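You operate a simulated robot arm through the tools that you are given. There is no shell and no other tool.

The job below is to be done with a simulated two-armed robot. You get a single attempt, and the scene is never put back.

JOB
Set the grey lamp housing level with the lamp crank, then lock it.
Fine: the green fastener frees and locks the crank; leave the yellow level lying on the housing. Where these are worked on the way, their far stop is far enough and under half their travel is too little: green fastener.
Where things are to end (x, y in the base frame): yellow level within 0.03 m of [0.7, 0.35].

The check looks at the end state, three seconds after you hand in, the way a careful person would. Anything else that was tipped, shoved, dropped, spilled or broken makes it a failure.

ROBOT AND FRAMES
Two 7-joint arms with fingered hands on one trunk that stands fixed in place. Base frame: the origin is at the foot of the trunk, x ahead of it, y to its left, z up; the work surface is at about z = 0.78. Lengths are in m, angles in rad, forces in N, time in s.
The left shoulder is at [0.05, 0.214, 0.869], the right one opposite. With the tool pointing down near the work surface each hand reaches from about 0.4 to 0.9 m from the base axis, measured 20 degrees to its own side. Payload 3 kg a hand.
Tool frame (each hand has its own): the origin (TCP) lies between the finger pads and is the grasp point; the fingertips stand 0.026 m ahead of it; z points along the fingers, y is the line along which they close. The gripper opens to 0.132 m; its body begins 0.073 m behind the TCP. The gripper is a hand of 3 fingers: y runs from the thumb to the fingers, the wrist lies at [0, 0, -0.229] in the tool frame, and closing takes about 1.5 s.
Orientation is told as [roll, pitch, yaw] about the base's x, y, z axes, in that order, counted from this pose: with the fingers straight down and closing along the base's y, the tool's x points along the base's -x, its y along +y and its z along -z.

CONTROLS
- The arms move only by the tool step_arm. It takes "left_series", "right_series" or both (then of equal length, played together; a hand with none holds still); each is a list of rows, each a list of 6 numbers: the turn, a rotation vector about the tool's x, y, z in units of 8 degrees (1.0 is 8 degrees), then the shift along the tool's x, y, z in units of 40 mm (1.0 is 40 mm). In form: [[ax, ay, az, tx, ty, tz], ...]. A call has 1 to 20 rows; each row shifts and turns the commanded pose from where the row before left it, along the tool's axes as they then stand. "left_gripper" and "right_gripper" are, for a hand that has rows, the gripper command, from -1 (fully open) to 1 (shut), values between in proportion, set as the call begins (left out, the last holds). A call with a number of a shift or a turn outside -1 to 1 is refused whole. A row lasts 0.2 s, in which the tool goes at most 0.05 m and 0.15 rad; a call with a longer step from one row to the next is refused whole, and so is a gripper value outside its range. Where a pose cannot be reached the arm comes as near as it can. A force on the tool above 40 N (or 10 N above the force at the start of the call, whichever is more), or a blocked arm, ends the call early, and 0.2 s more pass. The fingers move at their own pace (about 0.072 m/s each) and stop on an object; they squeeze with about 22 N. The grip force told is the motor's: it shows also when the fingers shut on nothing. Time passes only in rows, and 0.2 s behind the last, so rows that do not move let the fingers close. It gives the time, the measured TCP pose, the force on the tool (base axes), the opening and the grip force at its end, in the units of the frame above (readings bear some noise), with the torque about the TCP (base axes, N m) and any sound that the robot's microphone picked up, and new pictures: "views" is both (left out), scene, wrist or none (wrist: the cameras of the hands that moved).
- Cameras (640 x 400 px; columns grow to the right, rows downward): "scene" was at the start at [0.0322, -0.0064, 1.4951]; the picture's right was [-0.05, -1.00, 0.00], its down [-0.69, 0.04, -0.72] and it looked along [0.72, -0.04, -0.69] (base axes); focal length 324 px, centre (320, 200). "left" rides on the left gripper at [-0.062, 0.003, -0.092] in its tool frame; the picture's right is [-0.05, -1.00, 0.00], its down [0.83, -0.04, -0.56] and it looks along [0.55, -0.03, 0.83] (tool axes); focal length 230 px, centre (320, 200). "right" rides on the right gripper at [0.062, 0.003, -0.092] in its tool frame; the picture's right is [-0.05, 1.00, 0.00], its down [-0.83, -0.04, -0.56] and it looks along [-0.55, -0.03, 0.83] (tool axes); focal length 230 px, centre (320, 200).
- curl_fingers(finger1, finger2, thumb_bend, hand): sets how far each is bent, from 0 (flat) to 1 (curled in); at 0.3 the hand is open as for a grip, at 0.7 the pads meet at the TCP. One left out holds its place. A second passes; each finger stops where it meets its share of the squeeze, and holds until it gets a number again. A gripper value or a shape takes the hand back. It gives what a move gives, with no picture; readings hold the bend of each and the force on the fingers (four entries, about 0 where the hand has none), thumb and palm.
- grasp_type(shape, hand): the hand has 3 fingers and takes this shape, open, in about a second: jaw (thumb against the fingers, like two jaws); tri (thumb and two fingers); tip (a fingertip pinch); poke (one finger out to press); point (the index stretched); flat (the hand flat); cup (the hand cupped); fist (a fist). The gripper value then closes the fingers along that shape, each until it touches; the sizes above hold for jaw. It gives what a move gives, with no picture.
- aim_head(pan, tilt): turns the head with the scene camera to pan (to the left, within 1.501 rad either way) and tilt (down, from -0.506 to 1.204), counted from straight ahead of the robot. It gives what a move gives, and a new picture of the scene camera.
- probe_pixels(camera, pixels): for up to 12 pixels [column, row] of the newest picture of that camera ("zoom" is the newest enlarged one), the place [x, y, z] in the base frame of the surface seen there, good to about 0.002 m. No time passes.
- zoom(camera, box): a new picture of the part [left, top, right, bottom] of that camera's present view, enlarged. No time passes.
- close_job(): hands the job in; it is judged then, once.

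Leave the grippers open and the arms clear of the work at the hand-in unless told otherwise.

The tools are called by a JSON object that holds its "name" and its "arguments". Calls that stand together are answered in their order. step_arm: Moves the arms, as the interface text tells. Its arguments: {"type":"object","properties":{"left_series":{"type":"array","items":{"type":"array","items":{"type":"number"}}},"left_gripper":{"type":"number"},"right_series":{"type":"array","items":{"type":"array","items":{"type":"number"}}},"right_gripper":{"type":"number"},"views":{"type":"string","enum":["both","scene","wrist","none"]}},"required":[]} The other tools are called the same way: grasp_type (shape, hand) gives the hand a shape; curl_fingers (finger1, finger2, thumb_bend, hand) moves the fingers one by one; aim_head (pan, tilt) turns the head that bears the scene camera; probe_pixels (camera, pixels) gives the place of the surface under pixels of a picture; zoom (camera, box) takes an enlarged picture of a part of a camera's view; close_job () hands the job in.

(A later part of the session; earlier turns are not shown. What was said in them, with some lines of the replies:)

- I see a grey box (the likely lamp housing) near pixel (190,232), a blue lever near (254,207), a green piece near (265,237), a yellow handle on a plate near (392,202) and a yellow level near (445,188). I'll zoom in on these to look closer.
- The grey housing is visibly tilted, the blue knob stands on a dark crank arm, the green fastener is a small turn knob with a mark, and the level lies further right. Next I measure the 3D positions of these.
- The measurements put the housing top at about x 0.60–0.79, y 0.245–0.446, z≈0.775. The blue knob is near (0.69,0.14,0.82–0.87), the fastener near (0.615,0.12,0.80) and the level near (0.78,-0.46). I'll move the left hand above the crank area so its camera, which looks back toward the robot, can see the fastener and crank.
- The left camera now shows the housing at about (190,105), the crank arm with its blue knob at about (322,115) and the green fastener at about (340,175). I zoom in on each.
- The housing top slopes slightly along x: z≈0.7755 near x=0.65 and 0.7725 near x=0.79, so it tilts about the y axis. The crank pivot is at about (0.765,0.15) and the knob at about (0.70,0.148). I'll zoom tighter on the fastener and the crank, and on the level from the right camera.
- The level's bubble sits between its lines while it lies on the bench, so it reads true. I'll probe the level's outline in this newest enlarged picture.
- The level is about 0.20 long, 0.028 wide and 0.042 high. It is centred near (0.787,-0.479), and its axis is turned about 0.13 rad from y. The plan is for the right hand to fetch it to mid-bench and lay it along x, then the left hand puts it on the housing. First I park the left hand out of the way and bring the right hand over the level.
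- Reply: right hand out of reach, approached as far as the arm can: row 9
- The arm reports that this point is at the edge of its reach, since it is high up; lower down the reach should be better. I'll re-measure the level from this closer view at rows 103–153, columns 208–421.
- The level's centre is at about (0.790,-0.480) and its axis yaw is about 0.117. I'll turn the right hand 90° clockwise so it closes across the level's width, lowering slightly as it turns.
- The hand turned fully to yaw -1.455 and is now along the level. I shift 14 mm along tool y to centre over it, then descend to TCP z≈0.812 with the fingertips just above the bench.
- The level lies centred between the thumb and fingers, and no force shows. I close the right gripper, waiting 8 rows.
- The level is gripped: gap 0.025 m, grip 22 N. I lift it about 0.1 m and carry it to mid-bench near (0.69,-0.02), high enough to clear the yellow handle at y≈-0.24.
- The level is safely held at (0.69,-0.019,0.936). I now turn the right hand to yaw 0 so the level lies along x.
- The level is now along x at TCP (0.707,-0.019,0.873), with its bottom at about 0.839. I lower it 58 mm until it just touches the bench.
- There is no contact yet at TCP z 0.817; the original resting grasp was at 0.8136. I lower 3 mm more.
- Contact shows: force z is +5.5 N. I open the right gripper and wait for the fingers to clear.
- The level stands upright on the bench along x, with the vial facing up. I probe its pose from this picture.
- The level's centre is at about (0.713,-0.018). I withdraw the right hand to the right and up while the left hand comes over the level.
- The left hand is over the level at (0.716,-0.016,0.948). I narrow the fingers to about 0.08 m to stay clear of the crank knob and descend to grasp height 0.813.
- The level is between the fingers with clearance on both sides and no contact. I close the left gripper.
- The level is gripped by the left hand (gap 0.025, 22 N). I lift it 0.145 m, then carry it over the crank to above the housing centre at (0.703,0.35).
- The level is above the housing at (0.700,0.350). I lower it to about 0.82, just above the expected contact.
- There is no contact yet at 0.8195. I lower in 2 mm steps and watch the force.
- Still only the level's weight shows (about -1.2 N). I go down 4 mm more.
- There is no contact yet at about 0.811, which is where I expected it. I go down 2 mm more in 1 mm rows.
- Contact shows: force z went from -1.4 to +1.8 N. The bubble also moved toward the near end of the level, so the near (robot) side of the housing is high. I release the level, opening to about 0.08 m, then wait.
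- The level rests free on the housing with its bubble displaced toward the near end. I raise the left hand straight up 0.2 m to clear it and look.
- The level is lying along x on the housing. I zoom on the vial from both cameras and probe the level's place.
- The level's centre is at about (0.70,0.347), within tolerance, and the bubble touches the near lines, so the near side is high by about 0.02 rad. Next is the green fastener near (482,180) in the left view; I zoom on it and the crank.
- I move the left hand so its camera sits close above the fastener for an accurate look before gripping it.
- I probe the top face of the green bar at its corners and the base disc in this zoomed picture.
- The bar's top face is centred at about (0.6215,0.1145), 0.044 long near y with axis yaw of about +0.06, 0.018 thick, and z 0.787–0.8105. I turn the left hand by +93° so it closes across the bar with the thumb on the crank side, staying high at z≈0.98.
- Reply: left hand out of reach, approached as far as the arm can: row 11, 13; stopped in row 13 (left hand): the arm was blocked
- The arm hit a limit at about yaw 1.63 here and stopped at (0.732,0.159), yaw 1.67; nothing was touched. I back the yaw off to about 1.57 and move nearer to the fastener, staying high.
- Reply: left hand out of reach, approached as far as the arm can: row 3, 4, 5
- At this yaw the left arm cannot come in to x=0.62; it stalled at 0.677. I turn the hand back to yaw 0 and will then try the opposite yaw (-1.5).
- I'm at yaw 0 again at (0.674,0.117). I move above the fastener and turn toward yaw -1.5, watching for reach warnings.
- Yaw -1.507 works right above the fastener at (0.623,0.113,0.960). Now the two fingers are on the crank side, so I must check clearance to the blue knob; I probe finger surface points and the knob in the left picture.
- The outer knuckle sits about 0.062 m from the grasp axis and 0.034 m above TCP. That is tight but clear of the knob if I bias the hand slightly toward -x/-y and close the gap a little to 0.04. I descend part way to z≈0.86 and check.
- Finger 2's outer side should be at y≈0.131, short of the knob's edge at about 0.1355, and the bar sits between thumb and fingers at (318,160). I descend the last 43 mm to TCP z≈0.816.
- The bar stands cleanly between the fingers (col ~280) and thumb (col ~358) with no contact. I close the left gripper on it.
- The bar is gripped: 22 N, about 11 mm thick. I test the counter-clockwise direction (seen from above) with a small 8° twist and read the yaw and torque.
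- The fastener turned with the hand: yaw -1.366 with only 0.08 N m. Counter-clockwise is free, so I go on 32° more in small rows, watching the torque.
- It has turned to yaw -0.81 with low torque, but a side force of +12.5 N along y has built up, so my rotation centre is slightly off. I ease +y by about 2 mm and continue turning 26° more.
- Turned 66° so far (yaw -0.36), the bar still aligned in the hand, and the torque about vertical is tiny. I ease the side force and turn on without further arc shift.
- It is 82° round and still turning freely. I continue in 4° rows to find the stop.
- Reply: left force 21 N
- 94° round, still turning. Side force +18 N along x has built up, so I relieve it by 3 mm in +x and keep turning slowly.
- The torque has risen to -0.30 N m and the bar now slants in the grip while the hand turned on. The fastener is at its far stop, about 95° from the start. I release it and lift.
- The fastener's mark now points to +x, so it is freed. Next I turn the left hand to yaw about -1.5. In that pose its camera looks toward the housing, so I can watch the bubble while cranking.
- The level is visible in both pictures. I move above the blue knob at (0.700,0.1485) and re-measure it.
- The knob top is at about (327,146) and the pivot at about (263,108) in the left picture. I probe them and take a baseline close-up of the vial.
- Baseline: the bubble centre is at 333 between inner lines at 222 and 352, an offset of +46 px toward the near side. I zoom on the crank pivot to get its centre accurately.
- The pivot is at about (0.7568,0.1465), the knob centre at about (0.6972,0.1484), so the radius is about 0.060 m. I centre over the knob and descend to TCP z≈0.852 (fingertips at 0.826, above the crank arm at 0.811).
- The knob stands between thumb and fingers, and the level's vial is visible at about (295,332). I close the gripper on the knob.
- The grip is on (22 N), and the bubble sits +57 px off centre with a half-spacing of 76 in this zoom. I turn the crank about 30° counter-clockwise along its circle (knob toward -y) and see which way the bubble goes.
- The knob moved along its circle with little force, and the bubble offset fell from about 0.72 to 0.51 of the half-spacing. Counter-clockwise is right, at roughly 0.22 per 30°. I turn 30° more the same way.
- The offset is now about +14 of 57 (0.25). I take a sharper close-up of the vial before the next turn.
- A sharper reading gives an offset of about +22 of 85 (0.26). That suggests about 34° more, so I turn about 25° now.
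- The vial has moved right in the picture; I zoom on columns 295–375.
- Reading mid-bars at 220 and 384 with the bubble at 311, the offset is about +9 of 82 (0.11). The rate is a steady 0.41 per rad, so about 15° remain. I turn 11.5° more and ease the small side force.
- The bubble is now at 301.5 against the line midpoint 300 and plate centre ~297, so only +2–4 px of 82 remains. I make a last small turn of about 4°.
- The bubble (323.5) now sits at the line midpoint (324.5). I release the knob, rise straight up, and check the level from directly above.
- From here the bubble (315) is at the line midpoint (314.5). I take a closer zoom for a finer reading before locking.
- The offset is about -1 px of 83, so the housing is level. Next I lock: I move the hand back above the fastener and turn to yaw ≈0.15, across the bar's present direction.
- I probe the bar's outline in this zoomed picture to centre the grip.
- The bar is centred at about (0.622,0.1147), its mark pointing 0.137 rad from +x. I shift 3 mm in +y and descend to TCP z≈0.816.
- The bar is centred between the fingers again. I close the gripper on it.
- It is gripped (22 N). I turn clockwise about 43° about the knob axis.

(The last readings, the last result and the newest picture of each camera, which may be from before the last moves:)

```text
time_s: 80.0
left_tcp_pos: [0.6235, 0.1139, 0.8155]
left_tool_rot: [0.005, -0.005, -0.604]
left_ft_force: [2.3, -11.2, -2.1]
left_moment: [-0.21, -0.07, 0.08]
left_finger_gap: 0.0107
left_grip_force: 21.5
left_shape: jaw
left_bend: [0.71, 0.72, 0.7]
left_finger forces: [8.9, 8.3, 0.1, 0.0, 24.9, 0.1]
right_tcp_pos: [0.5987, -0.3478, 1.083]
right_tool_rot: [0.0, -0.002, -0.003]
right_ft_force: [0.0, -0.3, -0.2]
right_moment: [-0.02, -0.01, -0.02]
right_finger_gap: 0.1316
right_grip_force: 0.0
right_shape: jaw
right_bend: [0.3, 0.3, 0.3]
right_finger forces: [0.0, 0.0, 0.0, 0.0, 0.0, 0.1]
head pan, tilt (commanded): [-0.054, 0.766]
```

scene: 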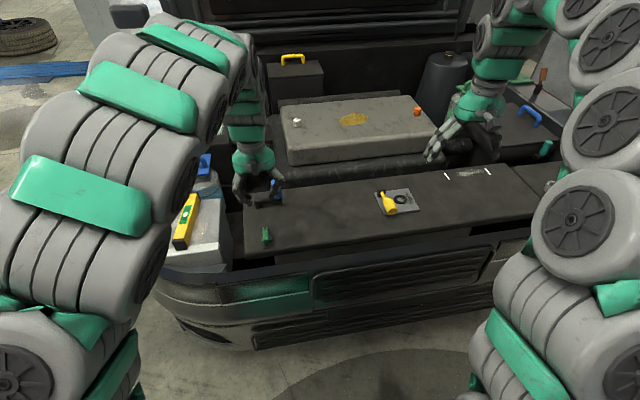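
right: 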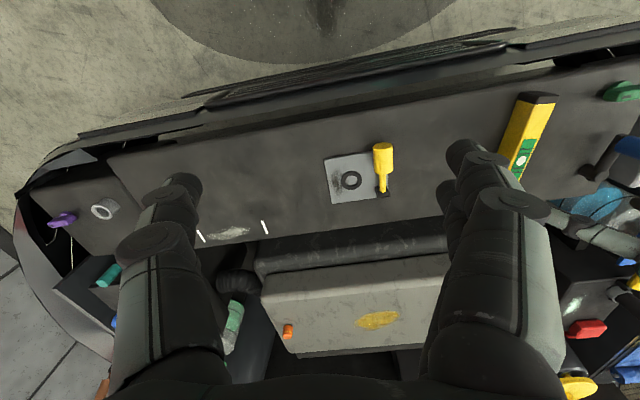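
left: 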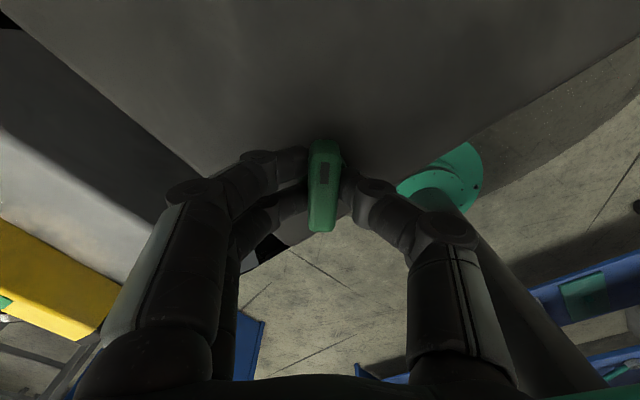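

Following well: yaw -0.604, torque 0.08. I relieve the -11 N side force by about 2 mm and turn 36° more.

{"name": "step_arm", "arguments": {"left_series": [[0, 0, 0, -0.036, -0.03, 0], [0, 0, 0.9, 0, 0, 0], [0, 0, 0.9, 0, 0, 0], [0, 0, 0.9, 0, 0, 0], [0, 0, 0.9, 0, 0, 0], [0, 0, 0.9, 0, 0, 0]], "views": "wrist"}}

```text
time_s: 81.4
left_tcp_pos: [0.6229, 0.1131, 0.8159]
left_tool_rot: [0.006, -0.001, -1.234]
left_ft_force: [-5.2, -15.2, -0.7]
left_moment: [-0.29, 0.1, 0.11]
left_finger_gap: 0.0107
left_grip_force: 21.6
left_shape: jaw
left_bend: [0.72, 0.72, 0.7]
left_finger forces: [8.6, 7.7, 0.0, 0.0, 26.1, 0.0]
right_tcp_pos: [0.5993, -0.3507, 1.0842]
right_tool_rot: [0.001, -0.002, -0.003]
right_ft_force: [-0.3, 0.5, 0.0]
right_moment: [-0.01, 0.01, 0.0]
right_finger_gap: 0.1321
right_grip_force: 0.1
right_shape: jaw
right_bend: [0.3, 0.3, 0.3]
right_finger forces: [0.1, 0.0, 0.0, 0.0, 0.0, 0.1]
head pan, tilt (commanded): [-0.054, 0.766]
```

left: 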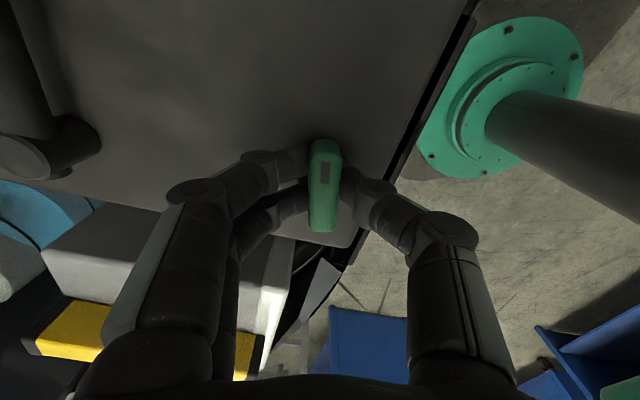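

At yaw -1.234 I ease the side force once more and turn the remaining ~16° to the locked stop.

{"name": "step_arm", "arguments": {"left_series": [[0, 0, 0, -0.046, -0.035, 0], [0, 0, 0.7, 0, 0, 0], [0, 0, 0.7, 0, 0, 0], [0, 0, 0.6, 0, 0, 0], [0, 0, 0, 0, 0, 0]], "views": "wrist"}}

```text
time_s: 82.6
left_tcp_pos: [0.6232, 0.1115, 0.8161]
left_tool_rot: [0.005, 0.0, -1.511]
left_ft_force: [-8.1, -4.3, -4.5]
left_moment: [-0.1, 0.15, 0.15]
left_finger_gap: 0.0106
left_grip_force: 22.5
left_shape: jaw
left_bend: [0.71, 0.72, 0.7]
left_finger forces: [10.6, 7.3, 0.0, 0.0, 25.4, 0.0]
right_tcp_pos: [0.5988, -0.3496, 1.0838]
right_tool_rot: [0.001, 0.0, -0.001]
right_ft_force: [0.2, -0.5, -0.7]
right_moment: [-0.02, 0.0, 0.01]
right_finger_gap: 0.1321
right_grip_force: 0.2
right_shape: jaw
right_bend: [0.3, 0.3, 0.3]
right_finger forces: [0.0, 0.0, 0.0, 0.0, 0.1, 0.0]
head pan, tilt (commanded): [-0.054, 0.766]
```

left: 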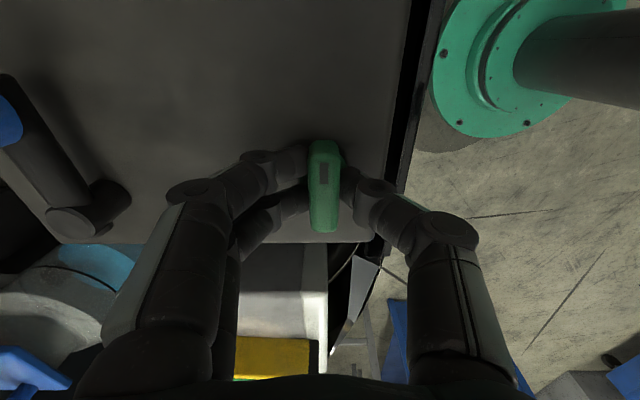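

The bar is at yaw -1.511 (start was -1.507) and the torque is rising to 0.15. I press 6° further to be sure it is on its stop.

{"name": "step_arm", "arguments": {"left_series": [[0, 0, 0.4, 0, -0.03, 0], [0, 0, 0.4, 0, 0, 0], [0, 0, 0, 0, 0, 0]], "views": "wrist"}}

```text
time_s: 83.4
left_tcp_pos: [0.622, 0.1109, 0.8165]
left_tool_rot: [0.007, 0.001, -1.62]
left_ft_force: [-1.0, 1.0, -5.9]
left_moment: [-0.04, -0.01, 0.42]
left_finger_gap: 0.0107
left_grip_force: 21.4
left_shape: jaw
left_bend: [0.71, 0.72, 0.7]
left_finger forces: [13.9, 7.6, 0.0, 0.0, 22.6, 0.0]
right_tcp_pos: [0.5989, -0.3496, 1.0837]
right_tool_rot: [0.002, 0.0, 0.001]
right_ft_force: [-0.1, 0.0, 0.0]
right_moment: [0.01, 0.04, -0.01]
right_finger_gap: 0.1317
right_grip_force: 0.1
right_shape: jaw
right_bend: [0.3, 0.3, 0.3]
right_finger forces: [0.0, 0.1, 0.0, 0.1, 0.1, 0.0]
head pan, tilt (commanded): [-0.054, 0.766]
```

left: 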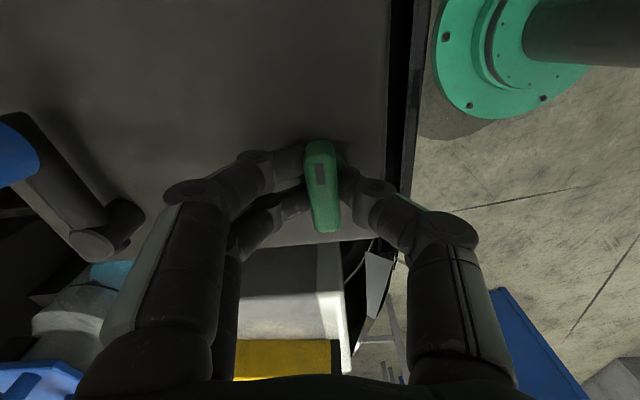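

The torque jumped to 0.42 N m and the bar slants in the grip, so it is firmly at its locked stop. I ease back 5° without load, open, and rise.

{"name": "step_arm", "arguments": {"left_series": [[0, 0, -0.5, 0, 0, 0], [0, 0, 0, 0, 0, 0], [0, 0, 0, 0, 0, 0], [0, 0, 0, 0, 0, 0], [0, 0, 0, 0, 0, -0.4], [0, 0, 0, 0, 0, -0.8], [0, 0, 0, 0, 0, -0.8], [0, 0, 0, 0, 0, -0.8]], "left_gripper": 0.4, "views": "both"}}

{"name": "zoom", "arguments": {"camera": "left", "box": [180, 70, 400, 290]}}

```text
time_s: 85.2
left_tcp_pos: [0.6205, 0.1106, 0.9276]
left_tool_rot: [0.004, 0.003, -1.554]
left_ft_force: [-1.0, 0.1, 0.2]
left_moment: [-0.02, -0.04, 0.03]
left_finger_gap: 0.0394
left_grip_force: 0.0
left_shape: jaw
left_bend: [0.74, 0.74, 0.7]
left_finger forces: [0.0, 0.0, 0.1, 0.1, 0.1, 0.1]
right_tcp_pos: [0.5984, -0.3498, 1.0838]
right_tool_rot: [0.0, -0.002, -0.003]
right_ft_force: [-1.1, -0.2, -0.4]
right_moment: [0.0, 0.01, 0.01]
right_finger_gap: 0.1318
right_grip_force: 0.0
right_shape: jaw
right_bend: [0.3, 0.3, 0.3]
right_finger forces: [0.0, 0.0, 0.1, 0.0, 0.0, 0.0]
head pan, tilt (commanded): [-0.054, 0.766]
```

scene: 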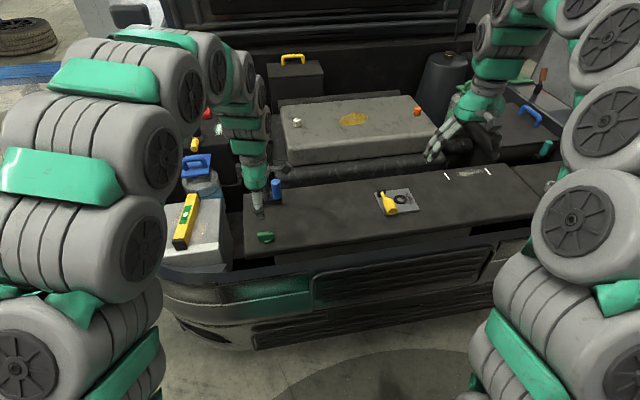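
left: 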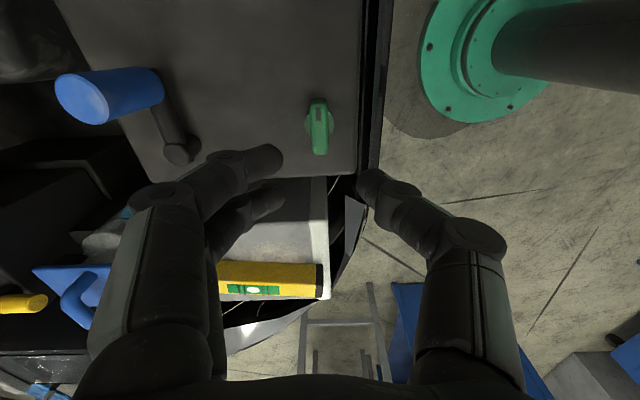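

```text
1.82 times, centred on (290, 180) of left
```

zoom: 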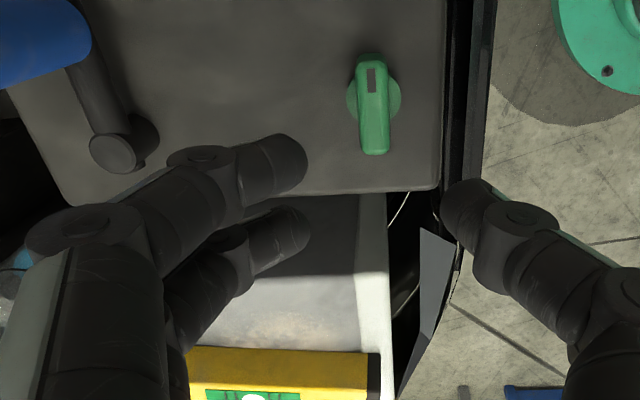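

The fastener is back to its start direction with the mark at the -y end, and the crank knob has stayed put. I turn the hand back to yaw 0 while rising, then view the level from above.

{"name": "step_arm", "arguments": {"left_series": [[0, 0, -0.928, 0, 0, -0.15], [0, 0, -0.928, 0, 0, -0.15], [0, 0, -0.928, 0, 0, -0.15], [0, 0, -0.928, 0, 0, -0.15], [0, 0, -0.928, 0, 0, -0.15], [0, 0, -0.928, 0, 0, -0.15], [0, 0, -0.928, 0, 0, -0.15], [0, 0, -0.928, 0, 0, -0.15], [0, 0, -0.928, 0, 0, -0.15], [0, 0, -0.928, 0, 0, -0.15], [0, 0, -0.928, 0, 0, -0.15], [0, 0, -0.928, 0, 0, -0.15], [0, 0, 0, -0.35, 0.84, 0], [0, 0, 0, -0.35, 0.84, 0], [0, 0, 0, -0.35, 0.84, 0], [0, 0, 0, -0.35, 0.84, 0], [0, 0, 0, -0.35, 0.84, 0], [0, 0, 0, -0.35, 0.84, 0], [0, 0, 0, -0.35, 0.84, 0]], "left_gripper": -0.2, "views": "both"}}

{"name": "zoom", "arguments": {"camera": "left", "box": [270, 70, 370, 170]}}

```text
time_s: 89.2
left_tcp_pos: [0.7183, 0.3484, 0.9995]
left_tool_rot: [-0.001, -0.006, 0.002]
left_ft_force: [-0.1, -0.5, -0.2]
left_moment: [-0.03, 0.01, -0.04]
left_finger_gap: 0.0786
left_grip_force: 0.1
left_shape: jaw
left_bend: [0.71, 0.71, 0.71]
left_finger forces: [0.1, 0.0, 0.0, 0.1, 0.1, 0.0]
right_tcp_pos: [0.5985, -0.35, 1.0832]
right_tool_rot: [-0.002, 0.0, -0.001]
right_ft_force: [0.1, 0.4, -0.6]
right_moment: [0.01, 0.03, -0.02]
right_finger_gap: 0.1318
right_grip_force: 0.1
right_shape: jaw
right_bend: [0.3, 0.3, 0.3]
right_finger forces: [0.0, 0.0, 0.1, 0.0, 0.0, 0.0]
head pan, tilt (commanded): [-0.054, 0.766]
```

scene: 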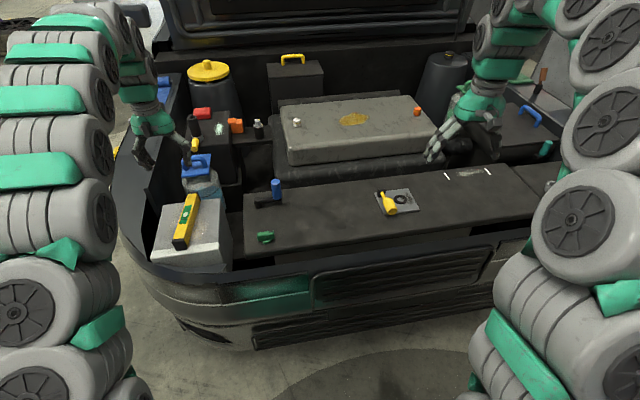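
left: 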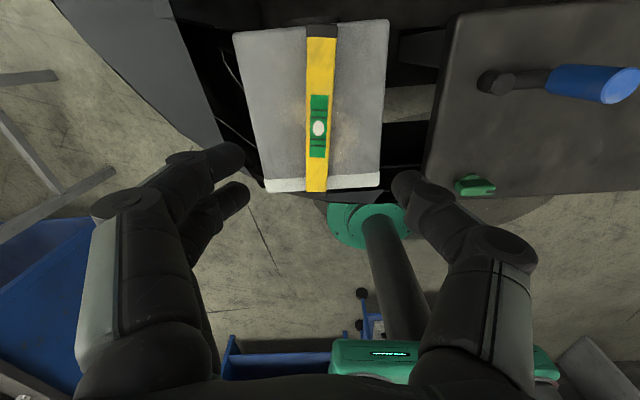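

```text
4.00 times, centred on (320, 120) of left
```

zoom: 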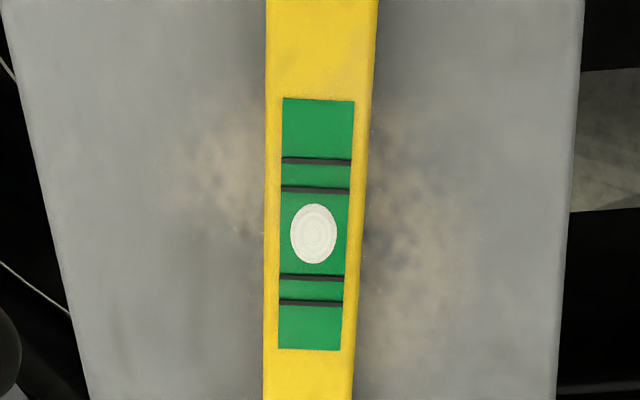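

The bubble (234) sits at the line centre (about 234). I probe the final places of the level and housing surface, and zoom the scene for a check of everything else.

{"name": "probe_pixels", "arguments": {"camera": "left", "pixels": [[318, 128], [321, 32], [316, 188], [309, 45], [334, 45], [306, 185], [326, 185], [250, 50], [370, 40], [275, 170], [360, 165], [350, 110]]}}

{"name": "zoom", "arguments": {"camera": "scene", "box": [120, 130, 330, 270]}}

```text
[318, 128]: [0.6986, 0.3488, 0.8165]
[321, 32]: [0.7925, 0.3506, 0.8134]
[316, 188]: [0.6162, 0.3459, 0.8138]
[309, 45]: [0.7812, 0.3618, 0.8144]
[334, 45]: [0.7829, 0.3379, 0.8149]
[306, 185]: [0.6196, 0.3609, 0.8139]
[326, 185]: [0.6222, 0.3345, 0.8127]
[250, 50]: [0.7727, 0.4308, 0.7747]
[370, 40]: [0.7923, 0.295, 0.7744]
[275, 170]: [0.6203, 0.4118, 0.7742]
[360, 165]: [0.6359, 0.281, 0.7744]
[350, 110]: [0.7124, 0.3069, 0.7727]
```

```text
2.86 times, centred on (225, 200) of scene
```

zoom: 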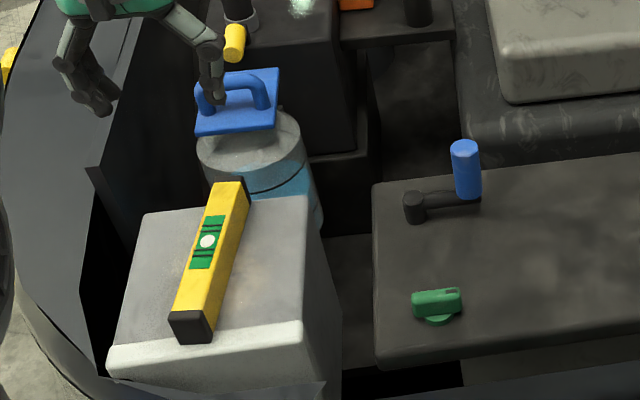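

The housing top now reads 0.774–0.775 at both ends, the level is centred at about (0.70,0.348), and the fastener is locked. I park the left hand up and back with the gripper open.

{"name": "step_arm", "arguments": {"left_series": [[0, 0, 0, 0, 0, -0.8], [0, 0, 0, 0.5, 0, -0.7], [0, 0, 0, 0.7, 0.05, -0.5], [0, 0, 0, 0.8, 0.05, -0.4], [0, 0, 0, 0.8, 0.05, -0.4], [0, 0, 0, 0.8, 0.05, -0.2], [0, 0, 0, 0.6, 0.05, 0], [0, 0, 0, 0, 0, 0]], "left_gripper": -1, "views": "both"}}

{"name": "zoom", "arguments": {"camera": "scene", "box": [140, 130, 480, 290]}}

{"name": "zoom", "arguments": {"camera": "scene", "box": [165, 185, 213, 255]}}

```text
time_s: 91.0
left_tcp_pos: [0.5491, 0.3563, 1.1191]
left_tool_rot: [0.003, -0.005, 0.004]
left_ft_force: [-0.2, -0.9, 0.0]
left_moment: [-0.02, 0.02, 0.01]
left_finger_gap: 0.1321
left_grip_force: 0.0
left_shape: jaw
left_bend: [0.3, 0.3, 0.3]
left_finger forces: [0.1, 0.0, 0.0, 0.0, 0.1, 0.0]
right_tcp_pos: [0.5995, -0.3498, 1.0835]
right_tool_rot: [0.001, 0.0, -0.003]
right_ft_force: [-0.7, -0.2, -1.2]
right_moment: [0.01, -0.02, 0.0]
right_finger_gap: 0.132
right_grip_force: 0.0
right_shape: jaw
right_bend: [0.3, 0.3, 0.3]
right_finger forces: [0.0, 0.1, 0.1, 0.0, 0.1, 0.0]
head pan, tilt (commanded): [-0.054, 0.766]
```

scene: 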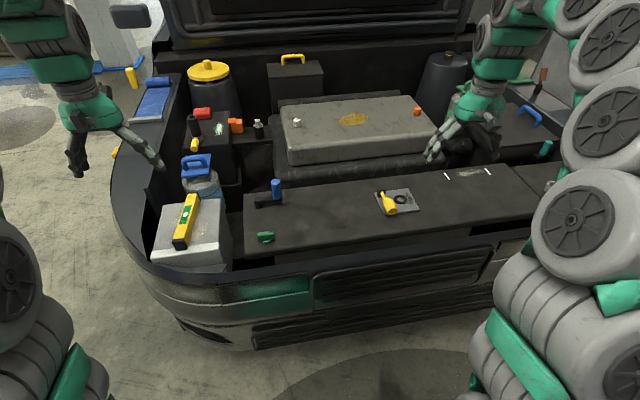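
left: 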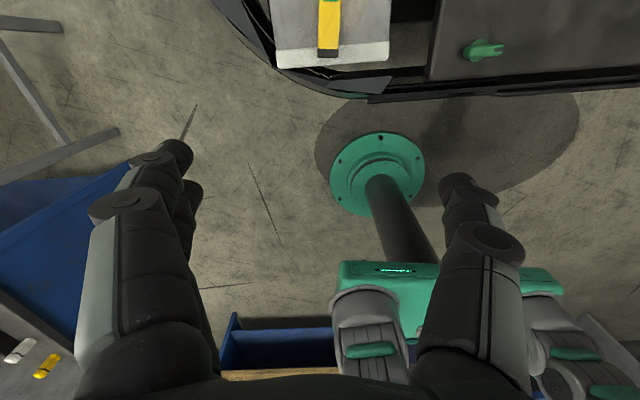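

```text
1.88 times, centred on (310, 210) of scene
```

zoom: 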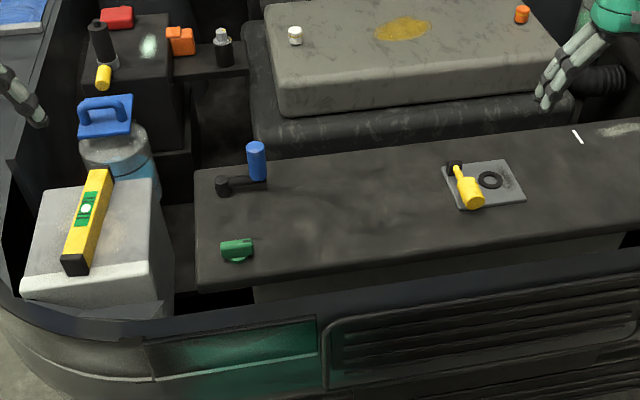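

```text
5.71 times, centred on (189, 220) of scene
```

zoom: 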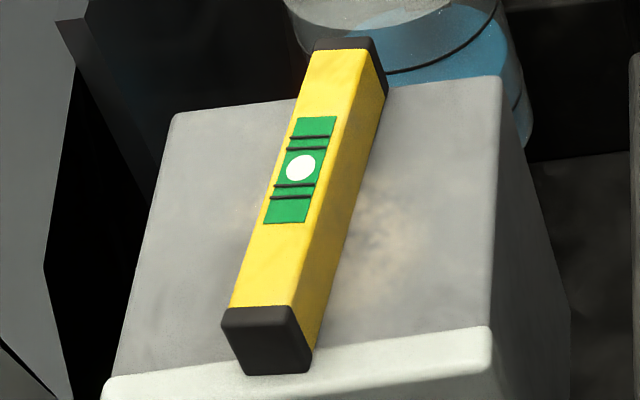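

The bubble is centred between its lines, and the level lies on the housing at about (0.70,0.35). The fastener is back at its locked stop, nothing else has moved, and both grippers are open and clear. I hand the job in.

{"name": "close_job", "arguments": {}}

```text
The job is handed in.
```

The grey lamp housing is level and locked, and I've handed the job in. The result of the check hasn't come back.

- **Level:** the yellow level lies on the housing, centred at about (0.70, 0.35), which is the target spot. It was fetched by the right hand and passed to the left by way of the bench.
- **Housing:** the bubble sits midway between its lines, seen from two views after locking. The housing top reads about 0.774–0.775 m at its near and far ends; before, the near side was about 3 mm higher. Levelling took about 100° of counter-clockwise cranking.
- **Fastener:** I turned it about 95° to its far stop to free the crank. Afterwards I turned it back to its starting position, where it came up firm against the stop.

Nothing else appears to have moved or been touched. Both grippers are open and the arms are clear of the work.
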